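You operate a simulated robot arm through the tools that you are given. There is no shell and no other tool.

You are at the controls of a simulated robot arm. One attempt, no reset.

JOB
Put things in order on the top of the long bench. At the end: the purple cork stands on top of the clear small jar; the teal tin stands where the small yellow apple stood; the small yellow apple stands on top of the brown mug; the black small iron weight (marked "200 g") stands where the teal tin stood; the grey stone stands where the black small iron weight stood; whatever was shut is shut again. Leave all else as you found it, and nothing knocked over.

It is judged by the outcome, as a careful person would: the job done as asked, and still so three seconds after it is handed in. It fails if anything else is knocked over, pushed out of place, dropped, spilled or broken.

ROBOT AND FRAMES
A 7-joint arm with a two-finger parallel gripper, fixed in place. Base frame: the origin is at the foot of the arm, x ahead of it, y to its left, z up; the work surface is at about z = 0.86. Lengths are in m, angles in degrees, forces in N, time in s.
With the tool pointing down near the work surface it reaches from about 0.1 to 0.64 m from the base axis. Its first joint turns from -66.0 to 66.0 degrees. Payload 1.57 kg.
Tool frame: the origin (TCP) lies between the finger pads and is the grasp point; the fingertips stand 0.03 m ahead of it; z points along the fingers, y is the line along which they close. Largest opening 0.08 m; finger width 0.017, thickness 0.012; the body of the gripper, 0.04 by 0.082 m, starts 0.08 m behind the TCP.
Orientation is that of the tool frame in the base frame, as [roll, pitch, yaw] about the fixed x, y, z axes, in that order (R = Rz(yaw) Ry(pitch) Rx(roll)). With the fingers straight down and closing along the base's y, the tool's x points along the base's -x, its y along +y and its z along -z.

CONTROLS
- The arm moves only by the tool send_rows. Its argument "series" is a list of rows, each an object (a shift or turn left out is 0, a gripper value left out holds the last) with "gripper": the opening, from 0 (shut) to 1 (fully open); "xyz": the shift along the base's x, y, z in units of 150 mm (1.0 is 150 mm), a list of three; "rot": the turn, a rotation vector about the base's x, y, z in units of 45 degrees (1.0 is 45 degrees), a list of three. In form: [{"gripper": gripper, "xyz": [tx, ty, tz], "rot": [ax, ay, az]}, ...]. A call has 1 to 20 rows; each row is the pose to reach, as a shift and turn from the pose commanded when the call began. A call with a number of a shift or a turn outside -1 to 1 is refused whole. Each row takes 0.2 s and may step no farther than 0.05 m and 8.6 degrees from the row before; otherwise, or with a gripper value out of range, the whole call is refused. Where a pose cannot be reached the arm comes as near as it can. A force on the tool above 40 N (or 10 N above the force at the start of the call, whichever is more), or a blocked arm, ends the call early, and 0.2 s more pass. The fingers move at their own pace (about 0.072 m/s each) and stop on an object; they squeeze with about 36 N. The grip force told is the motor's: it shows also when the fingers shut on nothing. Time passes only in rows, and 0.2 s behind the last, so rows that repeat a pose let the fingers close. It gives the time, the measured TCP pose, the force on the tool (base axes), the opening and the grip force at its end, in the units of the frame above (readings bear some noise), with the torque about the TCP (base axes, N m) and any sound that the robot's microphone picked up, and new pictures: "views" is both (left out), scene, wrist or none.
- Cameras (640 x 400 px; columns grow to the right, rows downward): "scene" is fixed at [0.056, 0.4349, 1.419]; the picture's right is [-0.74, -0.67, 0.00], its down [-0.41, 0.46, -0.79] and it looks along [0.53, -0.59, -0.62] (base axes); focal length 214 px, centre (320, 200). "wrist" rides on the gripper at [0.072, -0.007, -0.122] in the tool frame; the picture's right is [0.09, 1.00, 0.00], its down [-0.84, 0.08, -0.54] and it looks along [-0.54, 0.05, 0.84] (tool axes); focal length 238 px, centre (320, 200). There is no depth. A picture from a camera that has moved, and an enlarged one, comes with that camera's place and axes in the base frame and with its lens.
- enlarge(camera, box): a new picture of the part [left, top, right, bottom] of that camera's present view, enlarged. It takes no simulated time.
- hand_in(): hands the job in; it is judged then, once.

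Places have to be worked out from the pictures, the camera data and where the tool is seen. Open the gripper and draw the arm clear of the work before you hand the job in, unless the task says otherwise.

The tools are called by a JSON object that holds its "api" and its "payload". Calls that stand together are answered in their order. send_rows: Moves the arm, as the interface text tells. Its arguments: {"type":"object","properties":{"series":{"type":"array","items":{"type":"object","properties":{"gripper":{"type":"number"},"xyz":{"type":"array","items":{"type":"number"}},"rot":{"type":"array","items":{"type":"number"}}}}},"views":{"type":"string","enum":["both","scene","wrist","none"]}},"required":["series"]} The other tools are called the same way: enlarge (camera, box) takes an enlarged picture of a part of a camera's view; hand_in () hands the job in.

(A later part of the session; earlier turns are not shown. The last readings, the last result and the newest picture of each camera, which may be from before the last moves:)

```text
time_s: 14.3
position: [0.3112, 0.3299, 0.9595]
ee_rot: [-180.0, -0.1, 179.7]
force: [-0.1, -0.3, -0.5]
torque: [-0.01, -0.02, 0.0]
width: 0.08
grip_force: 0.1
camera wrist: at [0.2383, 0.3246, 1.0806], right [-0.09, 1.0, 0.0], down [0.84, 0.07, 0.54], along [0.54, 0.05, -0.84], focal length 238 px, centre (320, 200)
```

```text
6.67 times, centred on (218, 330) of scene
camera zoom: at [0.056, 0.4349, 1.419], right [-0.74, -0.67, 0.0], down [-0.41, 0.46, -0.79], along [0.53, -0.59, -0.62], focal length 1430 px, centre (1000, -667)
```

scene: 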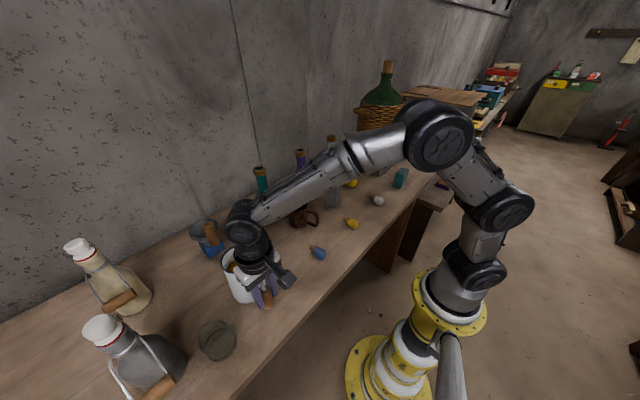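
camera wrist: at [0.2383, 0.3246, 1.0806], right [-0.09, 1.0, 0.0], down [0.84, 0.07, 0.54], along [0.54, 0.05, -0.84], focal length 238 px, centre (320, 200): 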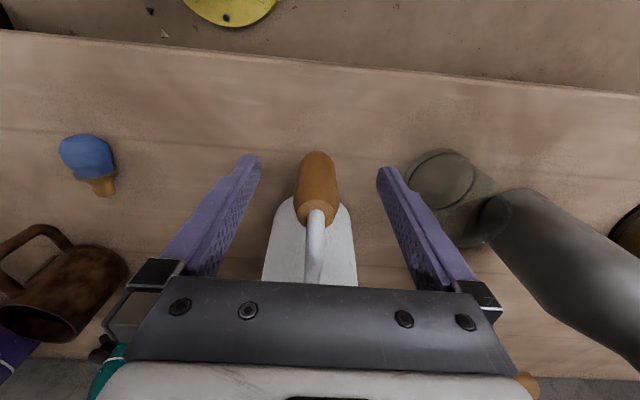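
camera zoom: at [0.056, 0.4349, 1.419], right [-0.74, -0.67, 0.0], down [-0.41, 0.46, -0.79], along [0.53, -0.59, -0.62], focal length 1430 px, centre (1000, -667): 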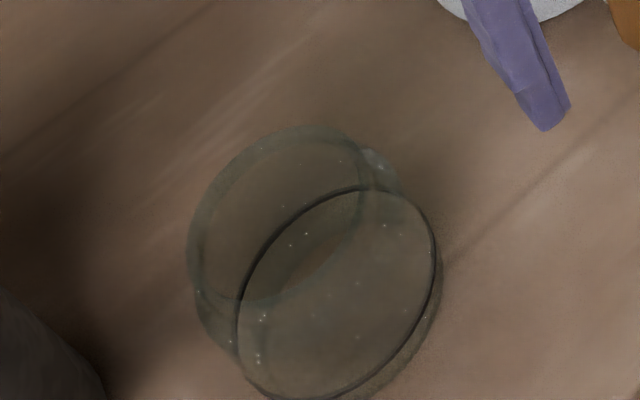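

The jug outline (437–586 px) now matches the original (440–590 px) to about 1 mm. I'll rise straight up, clear of it.

{"api": "send_rows", "payload": {"series": [{"xyz": [0, 0, 0.2]}, {"xyz": [0, 0, 0.4]}, {"xyz": [0, 0, 0.7]}, {"xyz": [0, 0, 1.0]}, {"xyz": [0, 0, 1.0]}], "views": "both"}}

{"api": "enlarge", "payload": {"camera": "scene", "box": [60, 200, 340, 400]}}

{"api": "enlarge", "payload": {"camera": "wrist", "box": [350, 80, 470, 170]}}

```text
time_s: 15.5
position: [0.3077, 0.3319, 1.1052]
ee_rot: [-180.0, -0.1, 179.8]
force: [0.7, 0.1, -0.5]
torque: [0.02, 0.0, 0.0]
width: 0.0801
grip_force: 0.0
camera wrist: at [0.2355, 0.3271, 1.2281], right [-0.09, 1.0, 0.0], down [0.84, 0.07, 0.54], along [0.54, 0.05, -0.84], focal length 238 px, centre (320, 200)
```

scene: 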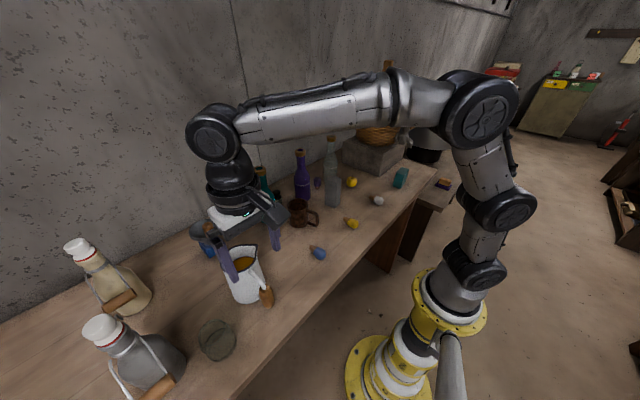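
wrist: 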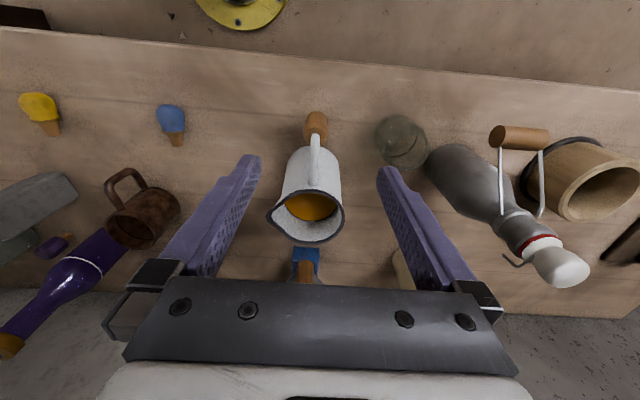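

```text
2.00 times, centred on (200, 300) of scene
camera zoom: at [0.056, 0.4349, 1.419], right [-0.74, -0.67, 0.0], down [-0.41, 0.46, -0.79], along [0.53, -0.59, -0.62], focal length 429 px, centre (560, 0)
```

zoom: 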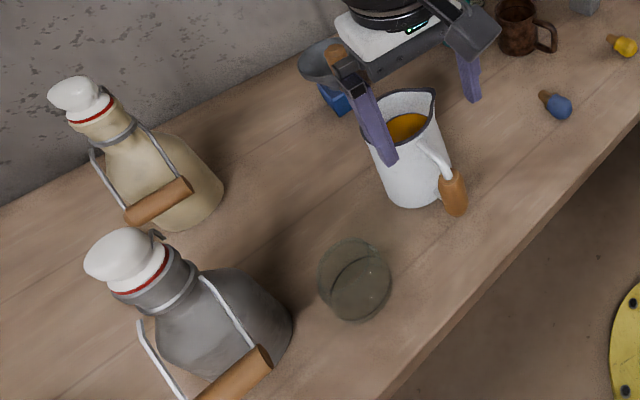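

```text
4.44 times, centred on (410, 125) of wrist
camera zoom: at [0.2355, 0.3271, 1.2281], right [-0.09, 1.0, 0.0], down [0.84, 0.07, 0.54], along [0.54, 0.05, -0.84], focal length 1059 px, centre (-80, 533)
```

zoom: 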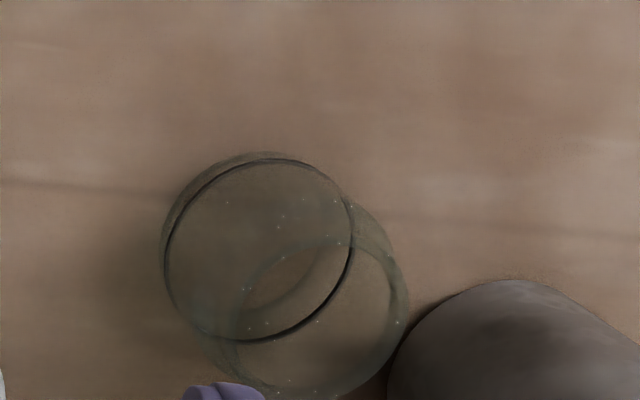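

The jug is back where it stood. Now I'll rise and cross over to the cork, bottle and stone area, staying above the bottle tops (z≈1.07).

{"api": "send_rows", "payload": {"series": [{"xyz": [0, 0, 0.3]}, {"xyz": [0.09, -0.25, 0.45]}, {"xyz": [0.18, -0.5, 0.6]}, {"xyz": [0.29, -0.78, 0.6]}, {"xyz": [0.4, -1.0, 0.6]}], "views": "none"}}

{"api": "send_rows", "payload": {"series": [{"xyz": [0.1, -0.27, 0]}, {"xyz": [0.2, -0.54, 0]}, {"xyz": [0.3, -0.8, 0]}, {"xyz": [0.4, -1.0, 0]}], "views": "none"}}

{"api": "send_rows", "payload": {"series": [{"xyz": [0.1, -0.27, 0]}, {"xyz": [0.2, -0.54, 0]}, {"xyz": [0.3, -0.8, 0]}, {"xyz": [0.4, -1.0, 0]}, {"xyz": [0.4, -1.0, 0]}], "views": "both"}}

```text
time_s: 16.7
position: [0.3683, 0.1792, 1.2014]
ee_rot: [179.9, 0.0, 179.7]
force: [0.5, -0.1, 0.3]
torque: [0.04, 0.01, 0.0]
width: 0.0799
grip_force: 0.0
```

```text
time_s: 17.7
position: [0.4317, 0.0324, 1.1992]
ee_rot: [179.9, 0.2, 179.9]
force: [0.2, -0.1, 0.4]
torque: [0.01, 0.02, 0.02]
width: 0.0799
grip_force: 0.0
```

```text
time_s: 18.9
position: [0.4903, -0.1179, 1.2003]
ee_rot: [180.0, 0.1, 179.7]
force: [0.3, 1.0, 0.5]
torque: [0.01, -0.01, -0.05]
width: 0.0801
grip_force: 0.1
camera wrist: at [0.4174, -0.124, 1.3221], right [-0.09, 1.0, 0.0], down [0.84, 0.07, 0.54], along [0.54, 0.05, -0.84], focal length 238 px, centre (320, 200)
```

scene: 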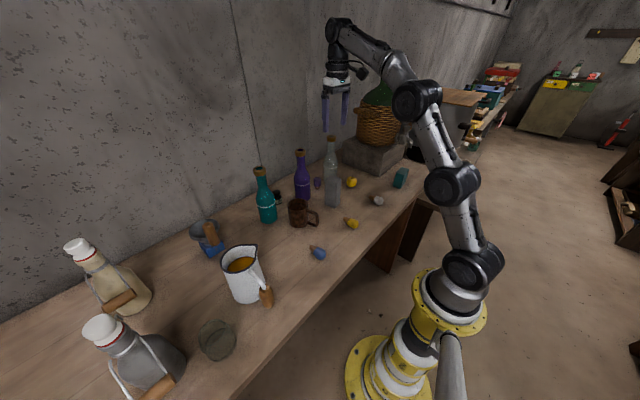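
wrist: 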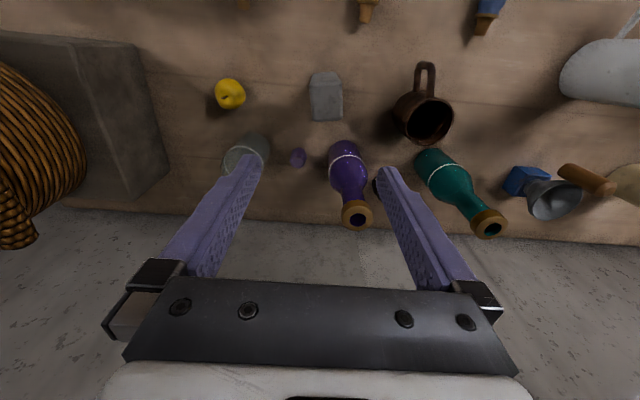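

I'll enlarge the centre to get exact positions of the cork, stone, bottles and apple.

{"api": "enlarge", "payload": {"camera": "wrist", "box": [200, 60, 360, 160]}}

{"api": "enlarge", "payload": {"camera": "wrist", "box": [280, 100, 440, 200]}}

{"api": "enlarge", "payload": {"camera": "scene", "box": [300, 140, 396, 200]}}

```text
4.00 times, centred on (280, 110) of wrist
camera zoom: at [0.4174, -0.124, 1.3221], right [-0.09, 1.0, 0.0], down [0.84, 0.07, 0.54], along [0.54, 0.05, -0.84], focal length 953 px, centre (480, 560)
```

zoom: 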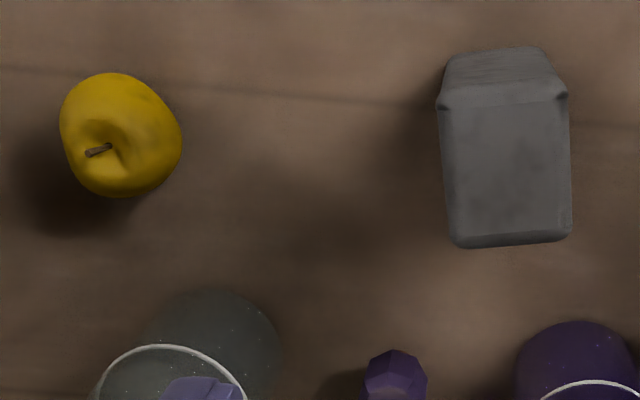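

```text
4.00 times, centred on (360, 150) of wrist
camera zoom: at [0.4174, -0.124, 1.3221], right [-0.09, 1.0, 0.0], down [0.84, 0.07, 0.54], along [0.54, 0.05, -0.84], focal length 953 px, centre (160, 400)
```

zoom: 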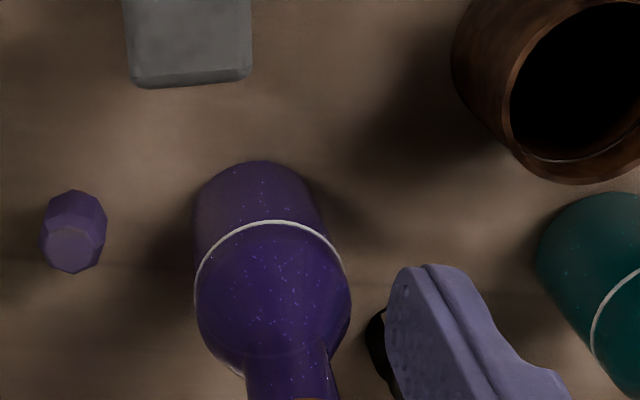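

```text
6.67 times, centred on (348, 170) of scene
camera zoom: at [0.056, 0.4349, 1.419], right [-0.74, -0.67, 0.0], down [-0.41, 0.46, -0.79], along [0.53, -0.59, -0.62], focal length 1430 px, centre (133, 400)
```

zoom: 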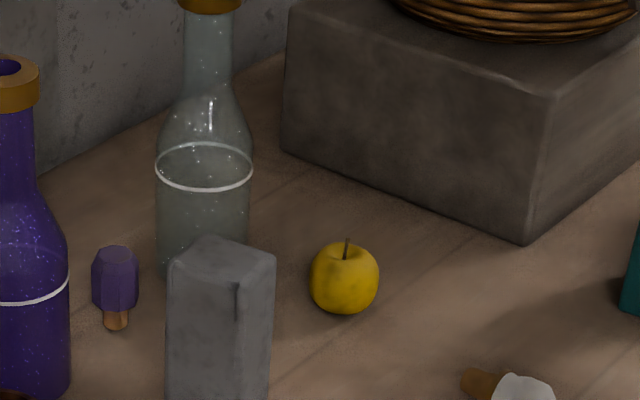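

The cork stands at about (0.598,−0.150), with its knob at z 0.873–0.915. There is about 5 cm to the purple bottle, so I'll approach from above with the fingers opened only to 48 mm.

{"api": "send_rows", "payload": {"series": [{"xyz": [0.2, -0.06, 0], "gripper": 0.6}, {"xyz": [0.4, -0.12, -0.1]}, {"xyz": [0.6, -0.18, -0.3]}, {"xyz": [0.718, -0.214, -0.5]}, {"xyz": [0.718, -0.214, -0.667]}, {"xyz": [0.718, -0.214, -0.667]}], "views": "both"}}

{"api": "enlarge", "payload": {"camera": "wrist", "box": [240, 60, 400, 180]}}

```text
time_s: 20.3
position: [0.5756, -0.144, 1.095]
ee_rot: [-179.9, 0.1, 179.6]
force: [0.4, -0.2, 0.8]
torque: [0.04, 0.04, -0.03]
width: 0.048
grip_force: 0.0
out of reach, approached as far as the arm can: row 1, 2, 3, 4, 5, 6
camera wrist: at [0.5038, -0.1491, 1.2165], right [-0.09, 1.0, 0.0], down [0.84, 0.07, 0.54], along [0.54, 0.05, -0.84], focal length 238 px, centre (320, 200)
```

scene: 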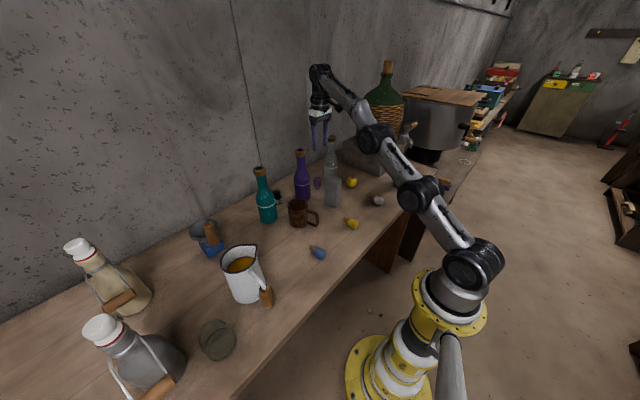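
wrist: 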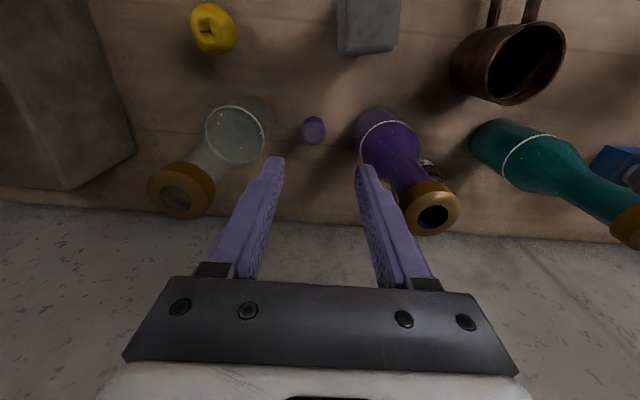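

```text
3.33 times, centred on (320, 120) of wrist
camera zoom: at [0.5038, -0.1491, 1.2165], right [-0.09, 1.0, 0.0], down [0.84, 0.07, 0.54], along [0.54, 0.05, -0.84], focal length 794 px, centre (320, 467)
```

zoom: 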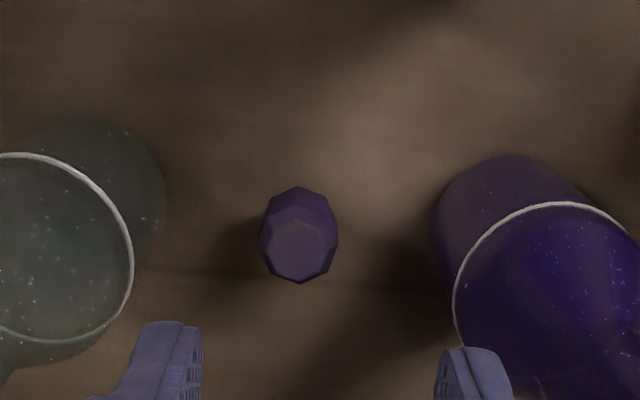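

At this height the reach stops at x≈0.576, but it grows lower down; the cork's measured top is at (0.599,−0.148). I'll go down between the bottles in steps while moving out.

{"api": "send_rows", "payload": {"series": [{"xyz": [0.03, -0.027, -0.15]}, {"xyz": [0.06, -0.027, -0.3]}, {"xyz": [0.1, -0.027, -0.45]}, {"xyz": [0.13, -0.027, -0.6]}, {"xyz": [0.15, -0.027, -0.67]}, {"xyz": [0.15, -0.027, -0.67]}], "views": "wrist"}}

```text
time_s: 21.7
position: [0.5978, -0.149, 0.9945]
ee_rot: [-179.9, 0.0, 179.7]
force: [-0.3, 1.5, 0.1]
torque: [-0.01, 0.02, -0.02]
width: 0.0479
grip_force: 0.1
camera wrist: at [0.525, -0.1547, 1.116], right [-0.09, 1.0, 0.0], down [0.84, 0.07, 0.54], along [0.54, 0.05, -0.84], focal length 238 px, centre (320, 200)
```

wrist: 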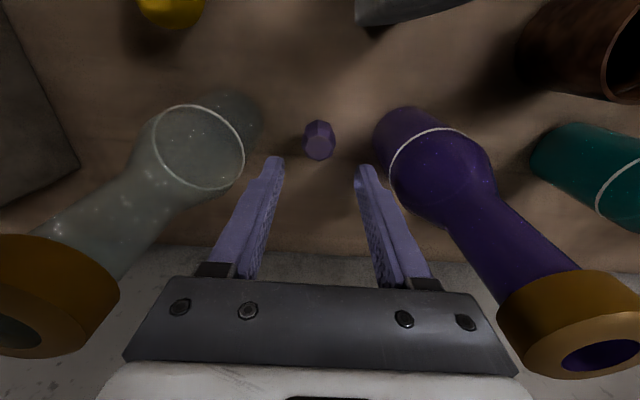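

The cork is centred between the fingers and clear of both bottles. I'll go down to TCP z≈0.905 around the knob.

{"api": "send_rows", "payload": {"series": [{"xyz": [0.007, 0.007, -0.15]}, {"xyz": [0.007, 0.007, -0.3]}, {"xyz": [0.007, 0.007, -0.45]}, {"xyz": [0.007, 0.007, -0.59]}, {"xyz": [0.007, 0.007, -0.59]}], "views": "wrist"}}

```text
time_s: 22.9
position: [0.5994, -0.1464, 0.9057]
ee_rot: [180.0, 0.0, 179.8]
force: [0.1, 0.2, 0.1]
torque: [-0.01, -0.01, 0.03]
width: 0.0481
grip_force: 0.2
camera wrist: at [0.5262, -0.1522, 1.0275], right [-0.09, 1.0, 0.0], down [0.84, 0.07, 0.54], along [0.54, 0.05, -0.84], focal length 238 px, centre (320, 200)
```

wrist: 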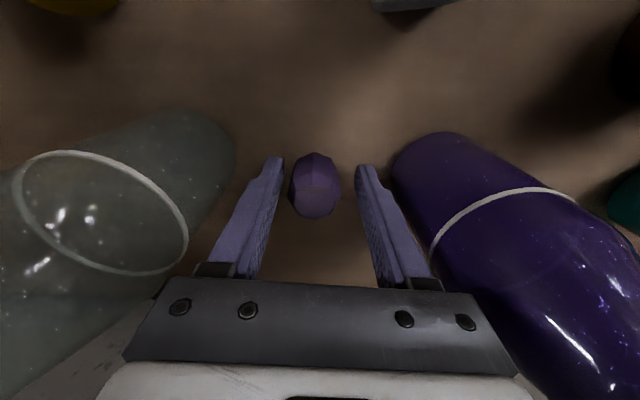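

The knob is between the pads, so I'll close on it.

{"api": "send_rows", "payload": {"series": [{"gripper": 0.4}, {"gripper": 0.2}, {"gripper": 0.2}, {"gripper": 0.2}], "views": "wrist"}}

```text
time_s: 23.9
position: [0.5993, -0.1461, 0.906]
ee_rot: [179.9, 0.0, 179.8]
force: [-0.2, 0.3, 0.3]
torque: [0.0, -0.01, -0.01]
width: 0.0292
grip_force: 36.0
camera wrist: at [0.5262, -0.1523, 1.0277], right [-0.09, 1.0, 0.0], down [0.84, 0.07, 0.54], along [0.54, 0.05, -0.84], focal length 238 px, centre (320, 200)
```

wrist: 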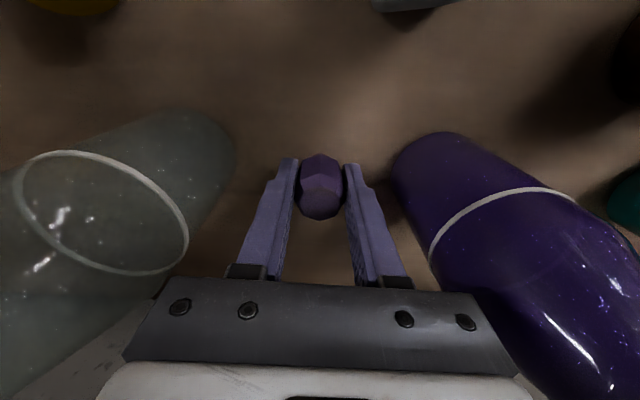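

I have the cork (29 mm). I'll lift it straight up, then up and back a little to stay within reach and clear of the bottles and stone.

{"api": "send_rows", "payload": {"series": [{"xyz": [0, 0, 0.2]}, {"xyz": [0, 0, 0.4]}, {"xyz": [-0.03, 0, 0.6]}, {"xyz": [-0.1, 0, 0.8]}, {"xyz": [-0.2, 0, 1.0]}], "views": "none"}}

{"api": "send_rows", "payload": {"series": [{"xyz": [-0.08, 0, 0.25]}, {"xyz": [-0.2, 0, 0.5]}, {"xyz": [-0.3, 0, 0.75]}, {"xyz": [-0.4, 0, 0.9]}, {"xyz": [-0.4, 0, 0.9]}], "views": "both"}}

```text
time_s: 25.1
position: [0.5679, -0.1494, 1.0567]
ee_rot: [179.9, 0.0, 179.8]
force: [0.0, -0.6, -0.3]
torque: [-0.02, 0.02, 0.02]
width: 0.0162
grip_force: 0.0
```

```text
time_s: 26.3
position: [0.5079, -0.1507, 1.1919]
ee_rot: [180.0, 0.0, 179.8]
force: [0.2, -0.7, 0.8]
torque: [0.03, 0.02, -0.03]
width: 0.016
grip_force: 0.0
camera wrist: at [0.4353, -0.1557, 1.3128], right [-0.09, 1.0, 0.0], down [0.84, 0.07, 0.54], along [0.54, 0.05, -0.84], focal length 238 px, centre (320, 200)
```

scene: 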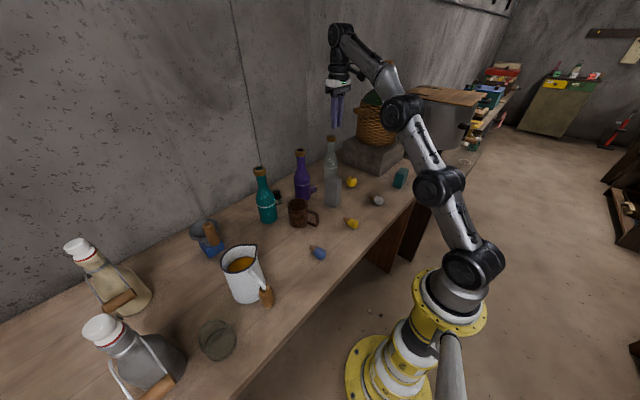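
wrist: 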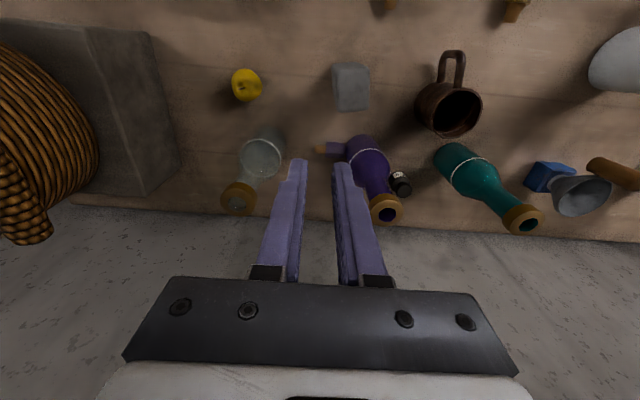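

The cork slipped out of the grip during the lift and now lies on its side by the purple bottle. I'll inspect it before going on.

{"api": "enlarge", "payload": {"camera": "wrist", "box": [290, 110, 418, 190]}}

{"api": "enlarge", "payload": {"camera": "scene", "box": [280, 150, 360, 200]}}

```text
5.00 times, centred on (354, 150) of wrist
camera zoom: at [0.4353, -0.1557, 1.3128], right [-0.09, 1.0, 0.0], down [0.84, 0.07, 0.54], along [0.54, 0.05, -0.84], focal length 1192 px, centre (150, 450)
```

zoom: 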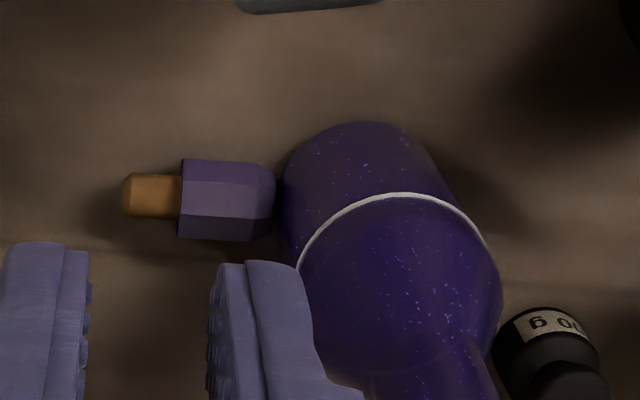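

```text
8.00 times, centred on (320, 175) of scene
camera zoom: at [0.056, 0.4349, 1.419], right [-0.74, -0.67, 0.0], down [-0.41, 0.46, -0.79], along [0.53, -0.59, -0.62], focal length 1716 px, centre (320, 400)
```

zoom: 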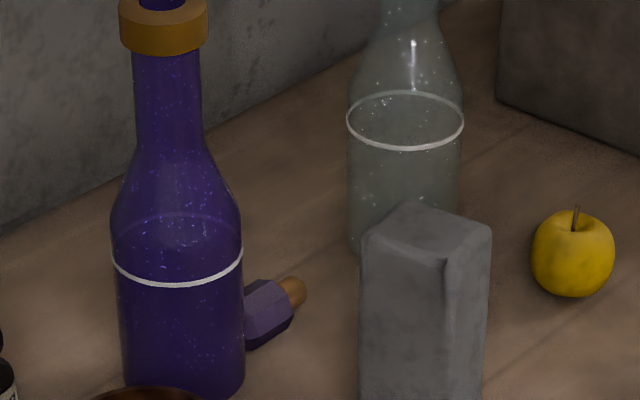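

The cork lies along y (plug tip at y≈−0.150, knob end at y≈−0.092, x≈0.60), just clear of the purple bottle. I'll leave it for later and start the chain with the apple at about (0.497,−0.269), lining up above it.

{"api": "send_rows", "payload": {"series": [{"xyz": [-0.02, -0.27, 0], "gripper": 1}, {"xyz": [-0.05, -0.54, 0]}, {"xyz": [-0.073, -0.78, -0.1]}, {"xyz": [-0.073, -0.787, -0.4]}, {"xyz": [-0.073, -0.787, -0.7]}, {"xyz": [-0.073, -0.787, -0.85]}, {"xyz": [-0.073, -0.787, -0.85]}], "views": "both"}}

{"api": "enlarge", "payload": {"camera": "wrist", "box": [270, 90, 370, 180]}}

```text
time_s: 27.9
position: [0.4958, -0.2645, 1.0645]
ee_rot: [-180.0, 0.1, 179.8]
force: [0.3, -0.1, -0.7]
torque: [0.03, 0.02, -0.01]
width: 0.0801
grip_force: 0.1
out of reach, approached as far as the arm can: row 1, 2, 3
camera wrist: at [0.4242, -0.2701, 1.1875], right [-0.09, 1.0, 0.0], down [0.84, 0.07, 0.54], along [0.54, 0.05, -0.84], focal length 238 px, centre (320, 200)
```

scene: 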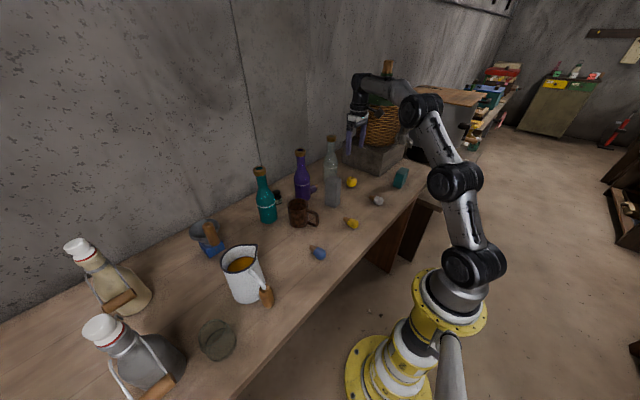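
wrist: 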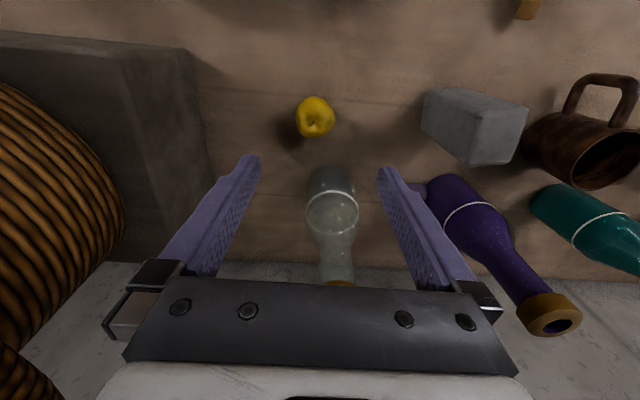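

```text
4.44 times, centred on (320, 135) of wrist
camera zoom: at [0.4242, -0.2701, 1.1875], right [-0.09, 1.0, 0.0], down [0.84, 0.07, 0.54], along [0.54, 0.05, -0.84], focal length 1059 px, centre (320, 489)
```

zoom: 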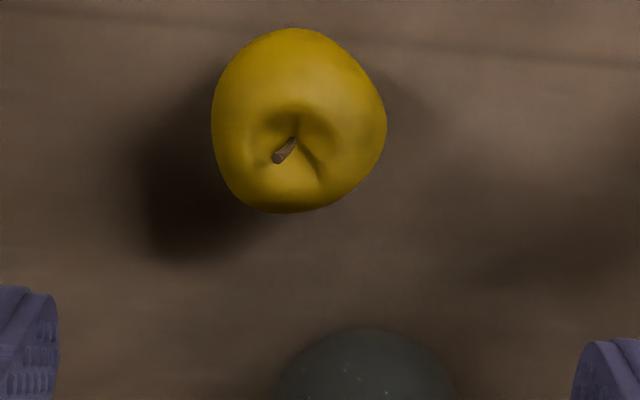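

The apple's centre measures (0.498,−0.269,0.885) and it is 48 mm wide. I'll correct y by −4 mm and descend in two stages.

{"api": "send_rows", "payload": {"series": [{"xyz": [0.013, -0.028, -0.2]}, {"xyz": [0.013, -0.028, -0.4]}, {"xyz": [0.013, -0.028, -0.6]}, {"xyz": [0.013, -0.028, -0.8]}, {"xyz": [0.013, -0.028, -0.8]}], "views": "wrist"}}

```text
time_s: 29.1
position: [0.5007, -0.2701, 0.9431]
ee_rot: [180.0, 0.0, 179.8]
force: [-0.6, 0.2, 0.0]
torque: [0.03, 0.01, -0.01]
width: 0.08
grip_force: 0.0
camera wrist: at [0.427, -0.2759, 1.0645], right [-0.09, 1.0, 0.0], down [0.84, 0.07, 0.54], along [0.54, 0.05, -0.84], focal length 238 px, centre (320, 200)
```

wrist: 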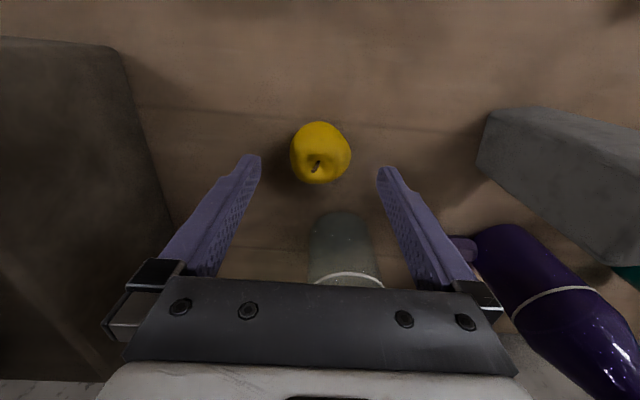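

It is well centred. I'll go down to TCP z≈0.893, which puts the tips 3 mm above the bench.

{"api": "send_rows", "payload": {"series": [{"xyz": [-0.01, 0, -0.12]}, {"xyz": [-0.01, 0, -0.24]}, {"xyz": [-0.01, 0, -0.325]}, {"xyz": [-0.01, 0, -0.325]}], "views": "wrist"}}

```text
time_s: 30.1
position: [0.4971, -0.2722, 0.8935]
ee_rot: [179.9, -0.1, 179.7]
force: [0.1, -0.3, 0.4]
torque: [0.01, 0.0, 0.02]
width: 0.0801
grip_force: 0.1
camera wrist: at [0.4254, -0.2769, 1.0159], right [-0.09, 1.0, 0.0], down [0.84, 0.07, 0.54], along [0.54, 0.05, -0.84], focal length 238 px, centre (320, 200)
```

wrist: 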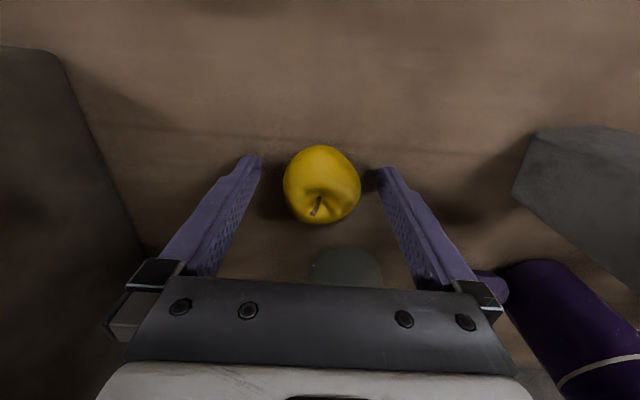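

The apple sits right at the TCP position. I'll close and then lift only a little to check that it holds.

{"api": "send_rows", "payload": {"series": [{"gripper": 0.7}, {"gripper": 0.5}, {"gripper": 0.5}, {"xyz": [0, 0, 0.04], "gripper": 0.5}, {"xyz": [0, 0, 0.1], "gripper": 0.5}, {"xyz": [0, 0, 0.15], "gripper": 0.5}, {"xyz": [0, 0, 0.15], "gripper": 0.5}], "views": "both"}}

```text
time_s: 31.7
position: [0.4973, -0.2695, 0.9175]
ee_rot: [179.8, -0.1, 179.7]
force: [0.5, -0.4, -1.3]
torque: [0.01, 0.01, 0.03]
width: 0.045
grip_force: 36.0
camera wrist: at [0.4267, -0.2758, 1.0387], right [-0.09, 1.0, 0.0], down [0.84, 0.07, 0.54], along [0.54, 0.05, -0.84], focal length 238 px, centre (320, 200)
```

scene: 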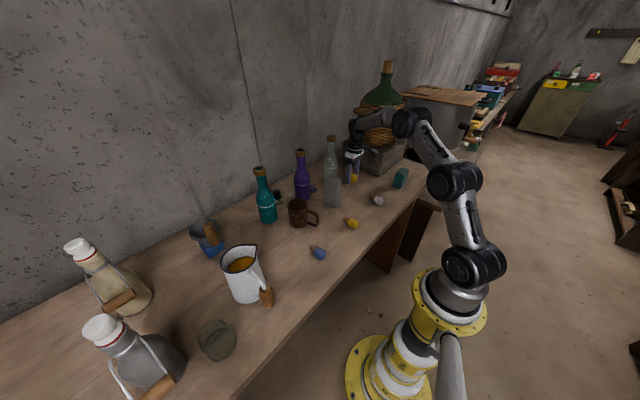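
wrist: 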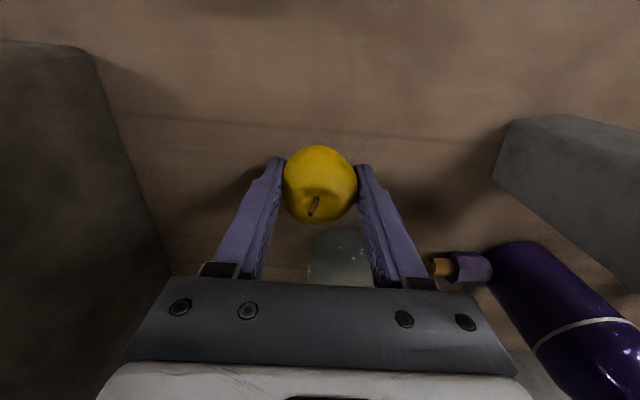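

The apple is held (45 mm) and clear of the bench. I'll lift it to z≈1.06 and carry it above the stone's height towards the mug.

{"api": "send_rows", "payload": {"series": [{"xyz": [0, 0, 0.2]}, {"xyz": [0, 0, 0.45]}, {"xyz": [0, 0, 0.7]}, {"xyz": [0, 0, 0.95]}, {"xyz": [0, 0, 0.95]}], "views": "none"}}

{"api": "send_rows", "payload": {"series": [{"xyz": [-0.03, 0.25, 0]}, {"xyz": [-0.06, 0.5, 0]}, {"xyz": [-0.1, 0.75, 0]}, {"xyz": [-0.13, 1.0, 0]}], "views": "none"}}

{"api": "send_rows", "payload": {"series": [{"xyz": [-0.03, 0.25, 0]}, {"xyz": [-0.03, 0.5, 0]}, {"xyz": [-0.03, 0.75, 0]}, {"xyz": [-0.03, 0.75, 0]}], "views": "both"}}

```text
time_s: 32.9
position: [0.499, -0.2726, 1.0621]
ee_rot: [179.9, 0.1, 179.7]
force: [0.3, 0.1, 0.2]
torque: [0.01, 0.0, -0.02]
width: 0.0449
grip_force: 35.6
```

```text
time_s: 33.9
position: [0.4767, -0.1196, 1.062]
ee_rot: [-179.9, 0.0, 179.6]
force: [0.7, 0.5, -0.8]
torque: [-0.02, 0.02, -0.01]
width: 0.0449
grip_force: 36.3
```

```text
time_s: 34.9
position: [0.4745, -0.0083, 1.0616]
ee_rot: [179.9, 0.0, 179.6]
force: [0.2, 0.1, -0.3]
torque: [-0.02, 0.0, 0.0]
width: 0.0446
grip_force: 35.8
camera wrist: at [0.4015, -0.014, 1.1821], right [-0.09, 1.0, 0.0], down [0.84, 0.07, 0.54], along [0.54, 0.05, -0.84], focal length 238 px, centre (320, 200)
```

scene: 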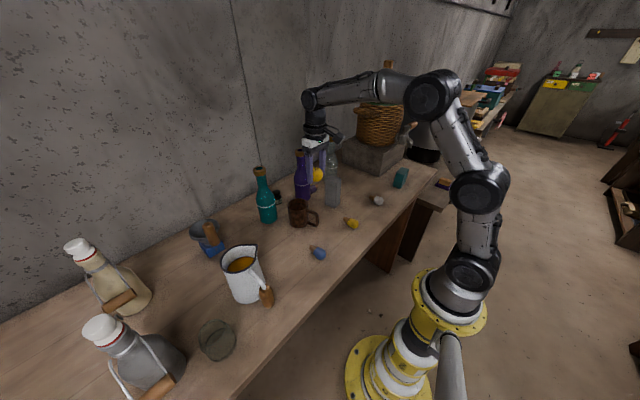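
wrist: 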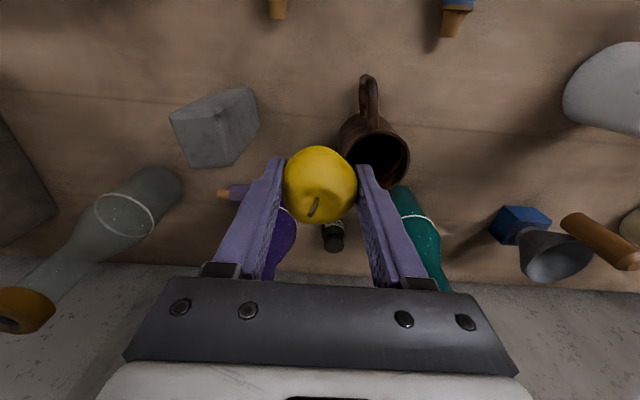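

The mug is visible just beyond the apple. I'll enlarge it to get the exact rim centre and see how deep it is.

{"api": "enlarge", "payload": {"camera": "wrist", "box": [310, 70, 438, 200]}}

{"api": "enlarge", "payload": {"camera": "scene", "box": [278, 190, 326, 230]}}

```text
3.08 times, centred on (374, 135) of wrist
camera zoom: at [0.4015, -0.014, 1.1821], right [-0.09, 1.0, 0.0], down [0.84, 0.07, 0.54], along [0.54, 0.05, -0.84], focal length 733 px, centre (154, 400)
```

zoom: 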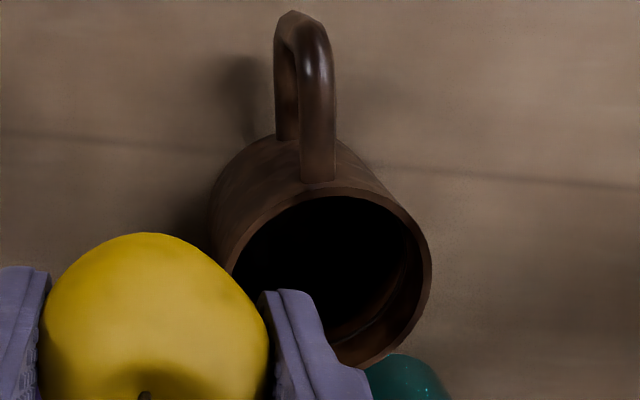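

```text
10.00 times, centred on (302, 210) of scene
camera zoom: at [0.056, 0.4349, 1.419], right [-0.74, -0.67, 0.0], down [-0.41, 0.46, -0.79], along [0.53, -0.59, -0.62], focal length 2145 px, centre (500, 100)
```

zoom: 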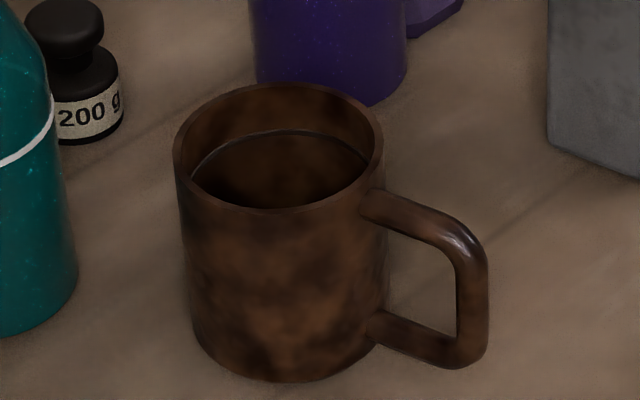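

The mug's rim centre is at about (0.498,0.057), z≈0.944, with a shallow floor about 18 mm below the rim, so the apple will nest on it. I'll move the apple over the centre at z≈1.03 and look again.

{"api": "send_rows", "payload": {"series": [{"xyz": [0.05, 0.15, 0]}, {"xyz": [0.1, 0.3, 0]}, {"xyz": [0.153, 0.439, -0.1]}, {"xyz": [0.153, 0.439, -0.25]}, {"xyz": [0.153, 0.439, -0.25]}], "views": "both"}}

{"api": "enlarge", "payload": {"camera": "scene", "box": [270, 160, 350, 230]}}

{"api": "enlarge", "payload": {"camera": "wrist", "box": [250, 90, 390, 200]}}

```text
time_s: 36.1
position: [0.4967, 0.0562, 1.0247]
ee_rot: [179.9, 0.0, 179.6]
force: [-0.1, 1.0, 0.0]
torque: [0.01, -0.04, -0.02]
width: 0.0446
grip_force: 35.9
camera wrist: at [0.4248, 0.0501, 1.1456], right [-0.09, 1.0, 0.0], down [0.84, 0.07, 0.54], along [0.54, 0.05, -0.84], focal length 238 px, centre (320, 200)
```

scene: 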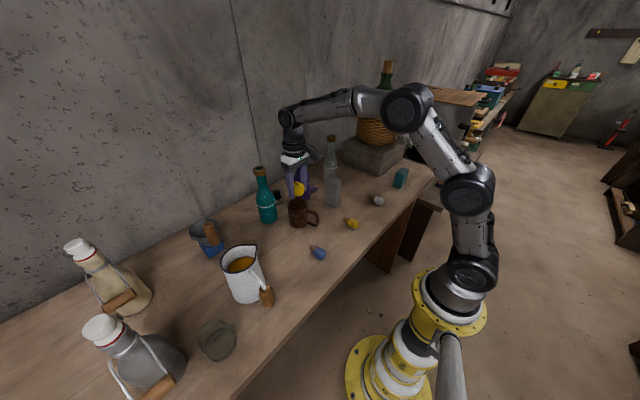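
wrist: 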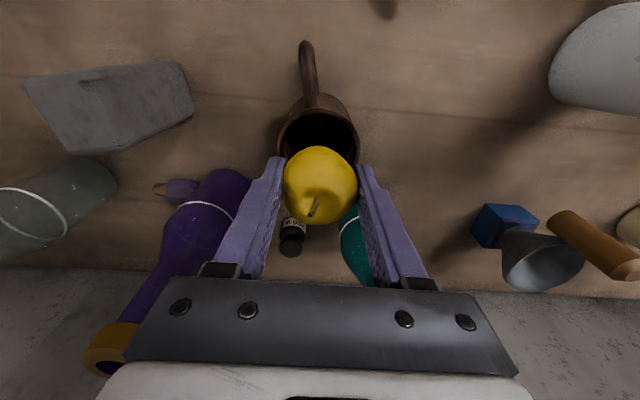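

```text
5.71 times, centred on (310, 195) of scene
camera zoom: at [0.056, 0.4349, 1.419], right [-0.74, -0.67, 0.0], down [-0.41, 0.46, -0.79], along [0.53, -0.59, -0.62], focal length 1226 px, centre (377, 229)
```

zoom: 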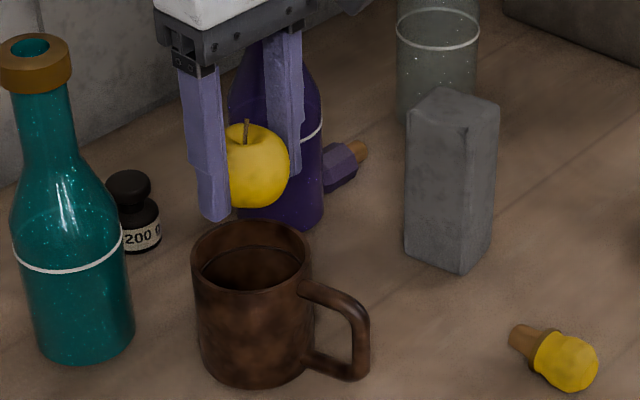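

```text
3.64 times, centred on (320, 145) of wrist
camera zoom: at [0.4248, 0.0501, 1.1456], right [-0.09, 1.0, 0.0], down [0.84, 0.07, 0.54], along [0.54, 0.05, -0.84], focal length 867 px, centre (320, 400)
```

zoom: 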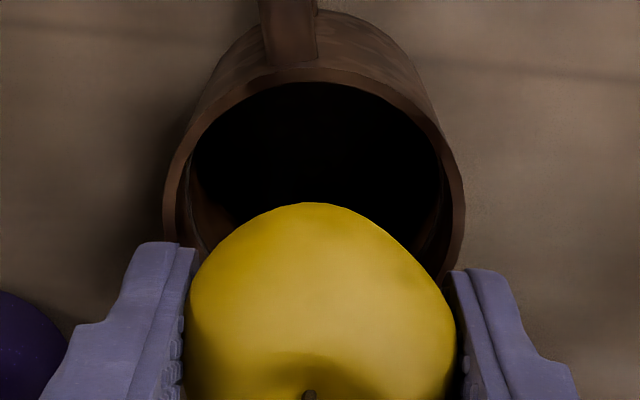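

The apple hangs right above the mug's mouth. I'll shift +3 mm in x and lower to TCP z≈0.98, with the fingertips still just above the rim.

{"api": "send_rows", "payload": {"series": [{"xyz": [0.019, -0.005, -0.07]}, {"xyz": [0.019, -0.005, -0.14]}, {"xyz": [0.019, -0.005, -0.21]}, {"xyz": [0.019, -0.005, -0.298]}, {"xyz": [0.019, -0.005, -0.298]}], "views": "both"}}

{"api": "enlarge", "payload": {"camera": "scene", "box": [270, 170, 334, 230]}}

{"api": "enlarge", "payload": {"camera": "wrist", "box": [250, 90, 390, 220]}}

```text
time_s: 37.3
position: [0.4986, 0.056, 0.9798]
ee_rot: [179.8, 0.0, 179.7]
force: [0.2, 0.4, -0.4]
torque: [0.0, -0.03, 0.01]
width: 0.0444
grip_force: 36.0
camera wrist: at [0.4277, 0.0488, 1.102], right [-0.09, 1.0, 0.0], down [0.84, 0.07, 0.54], along [0.54, 0.05, -0.84], focal length 238 px, centre (320, 200)
```

scene: 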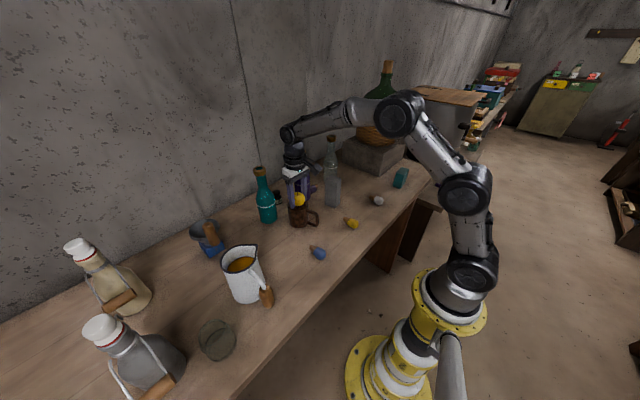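
wrist: 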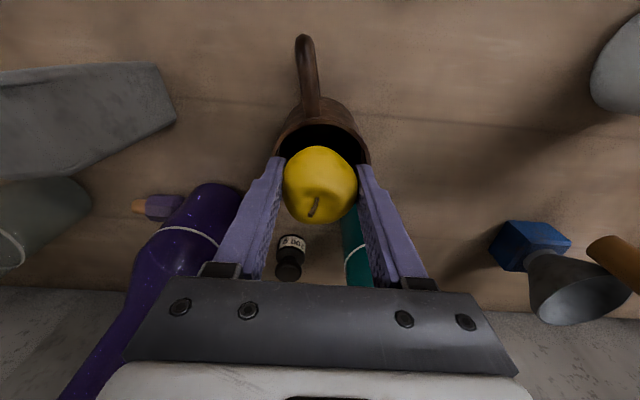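

```text
6.67 times, centred on (302, 200) of scene
camera zoom: at [0.056, 0.4349, 1.419], right [-0.74, -0.67, 0.0], down [-0.41, 0.46, -0.79], along [0.53, -0.59, -0.62], focal length 1430 px, centre (440, 200)
```

zoom: 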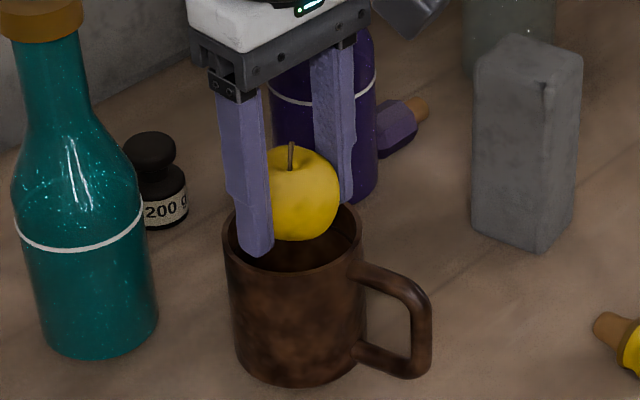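

```text
3.08 times, centred on (320, 155) of wrist
camera zoom: at [0.4277, 0.0488, 1.102], right [-0.09, 1.0, 0.0], down [0.84, 0.07, 0.54], along [0.54, 0.05, -0.84], focal length 733 px, centre (320, 338)
```

zoom: 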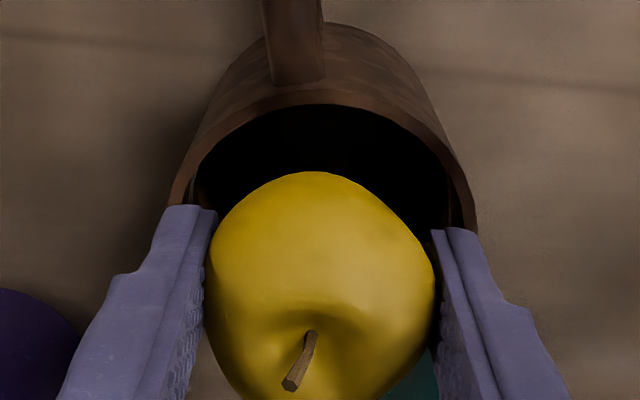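

The apple is centred over the mouth, with the fingertips about 5 mm above the rim. I'll lower 4 mm more and open, letting it settle into the mug's shallow well.

{"api": "send_rows", "payload": {"series": [{"xyz": [0, 0, -0.015]}, {"xyz": [0, 0, -0.027]}, {"xyz": [0, 0, -0.027]}], "views": "none"}}

{"api": "send_rows", "payload": {"series": [{"gripper": 0.65}, {"gripper": 0.8}, {"gripper": 0.9}, {"gripper": 0.9}, {"gripper": 0.9}], "views": "both"}}

{"api": "enlarge", "payload": {"camera": "scene", "box": [270, 170, 334, 230]}}

```text
time_s: 38.1
position: [0.5014, 0.0555, 0.9803]
ee_rot: [-179.9, 0.2, 179.7]
force: [-7.1, -4.6, 22.2]
torque: [-0.17, 0.28, -0.01]
width: 0.0446
grip_force: 36.1
```

```text
time_s: 39.3
position: [0.5011, 0.0563, 0.9766]
ee_rot: [180.0, 0.1, 179.8]
force: [0.0, -0.9, -0.1]
torque: [0.02, 0.0, -0.04]
width: 0.072
grip_force: 0.0
camera wrist: at [0.4281, 0.0499, 1.0979], right [-0.09, 1.0, 0.0], down [0.84, 0.07, 0.54], along [0.54, 0.05, -0.84], focal length 238 px, centre (320, 200)
```

scene: 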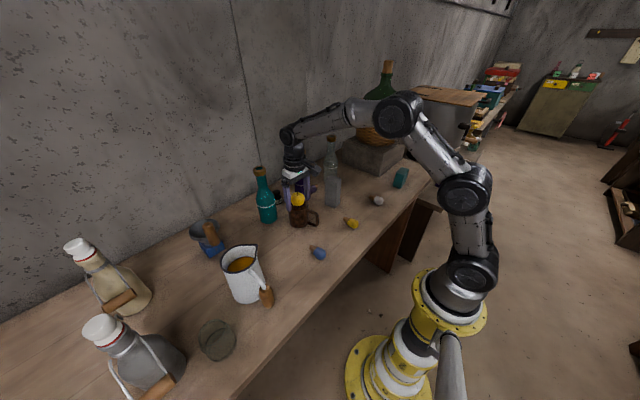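
wrist: 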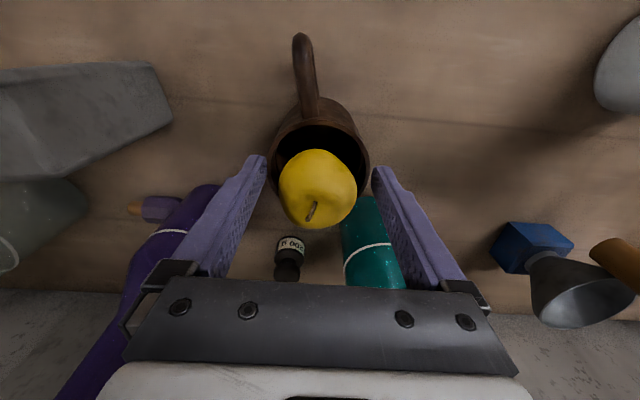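

```text
6.67 times, centred on (302, 200) of scene
camera zoom: at [0.056, 0.4349, 1.419], right [-0.74, -0.67, 0.0], down [-0.41, 0.46, -0.79], along [0.53, -0.59, -0.62], focal length 1430 px, centre (440, 200)
```

zoom: 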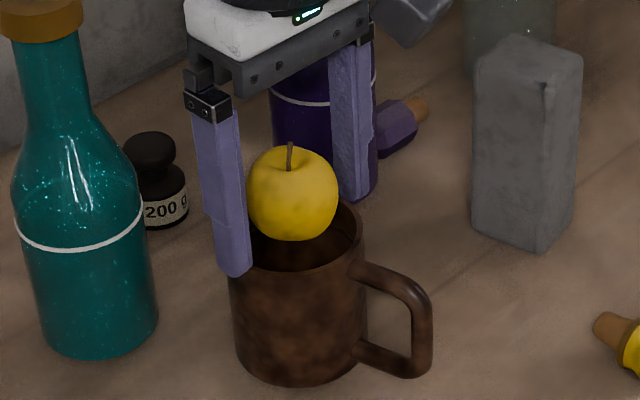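

The 22 N contact shows the mug's top physically supports the apple at rim height, so it now stands on top of the mug. I'll rise straight up slowly and check it stays.

{"api": "send_rows", "payload": {"series": [{"xyz": [0, 0, 0.1], "gripper": 1}, {"xyz": [0, 0, 0.25]}, {"xyz": [0, 0, 0.45]}, {"xyz": [0, 0, 0.7]}, {"xyz": [0, 0, 0.95]}, {"xyz": [0, 0, 0.95]}], "views": "both"}}

{"api": "enlarge", "payload": {"camera": "scene", "box": [270, 170, 334, 230]}}

{"api": "enlarge", "payload": {"camera": "wrist", "box": [240, 60, 400, 200]}}

```text
time_s: 40.7
position: [0.5002, 0.0575, 1.1191]
ee_rot: [179.8, 0.0, 179.6]
force: [0.3, -0.2, 0.5]
torque: [-0.05, 0.03, 0.01]
width: 0.0799
grip_force: 0.0
camera wrist: at [0.4283, 0.0506, 1.2405], right [-0.09, 1.0, 0.0], down [0.84, 0.07, 0.54], along [0.54, 0.05, -0.84], focal length 238 px, centre (320, 200)
```

scene: 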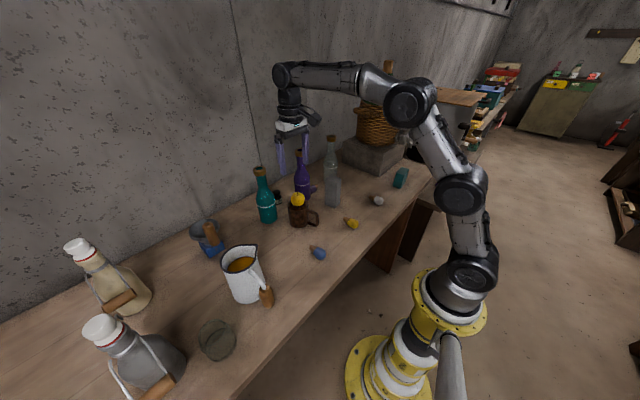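
wrist: 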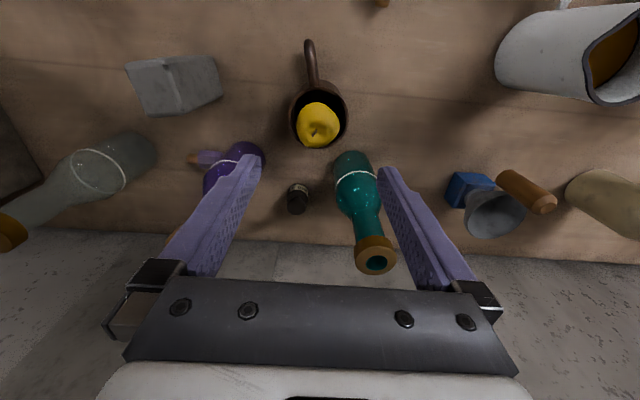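

```text
6.67 times, centred on (302, 200) of scene
camera zoom: at [0.056, 0.4349, 1.419], right [-0.74, -0.67, 0.0], down [-0.41, 0.46, -0.79], along [0.53, -0.59, -0.62], focal length 1430 px, centre (440, 200)
```

zoom: 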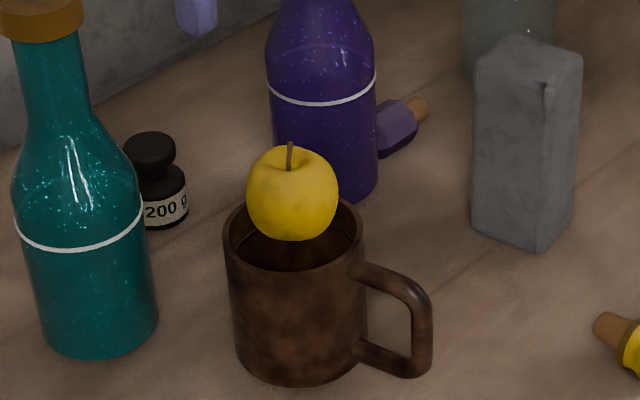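

```text
2.86 times, centred on (320, 130) of wrist
camera zoom: at [0.4283, 0.0506, 1.2405], right [-0.09, 1.0, 0.0], down [0.84, 0.07, 0.54], along [0.54, 0.05, -0.84], focal length 681 px, centre (320, 400)
```

zoom: 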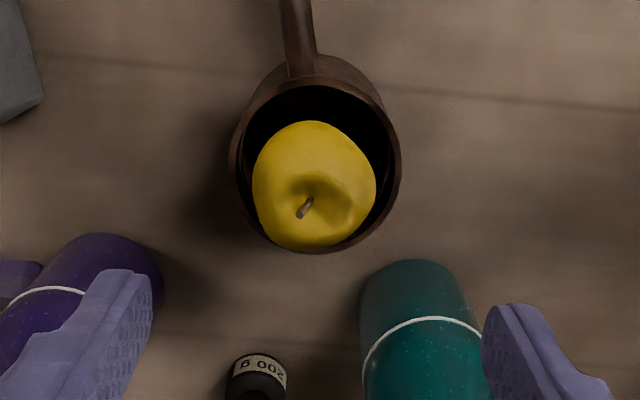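

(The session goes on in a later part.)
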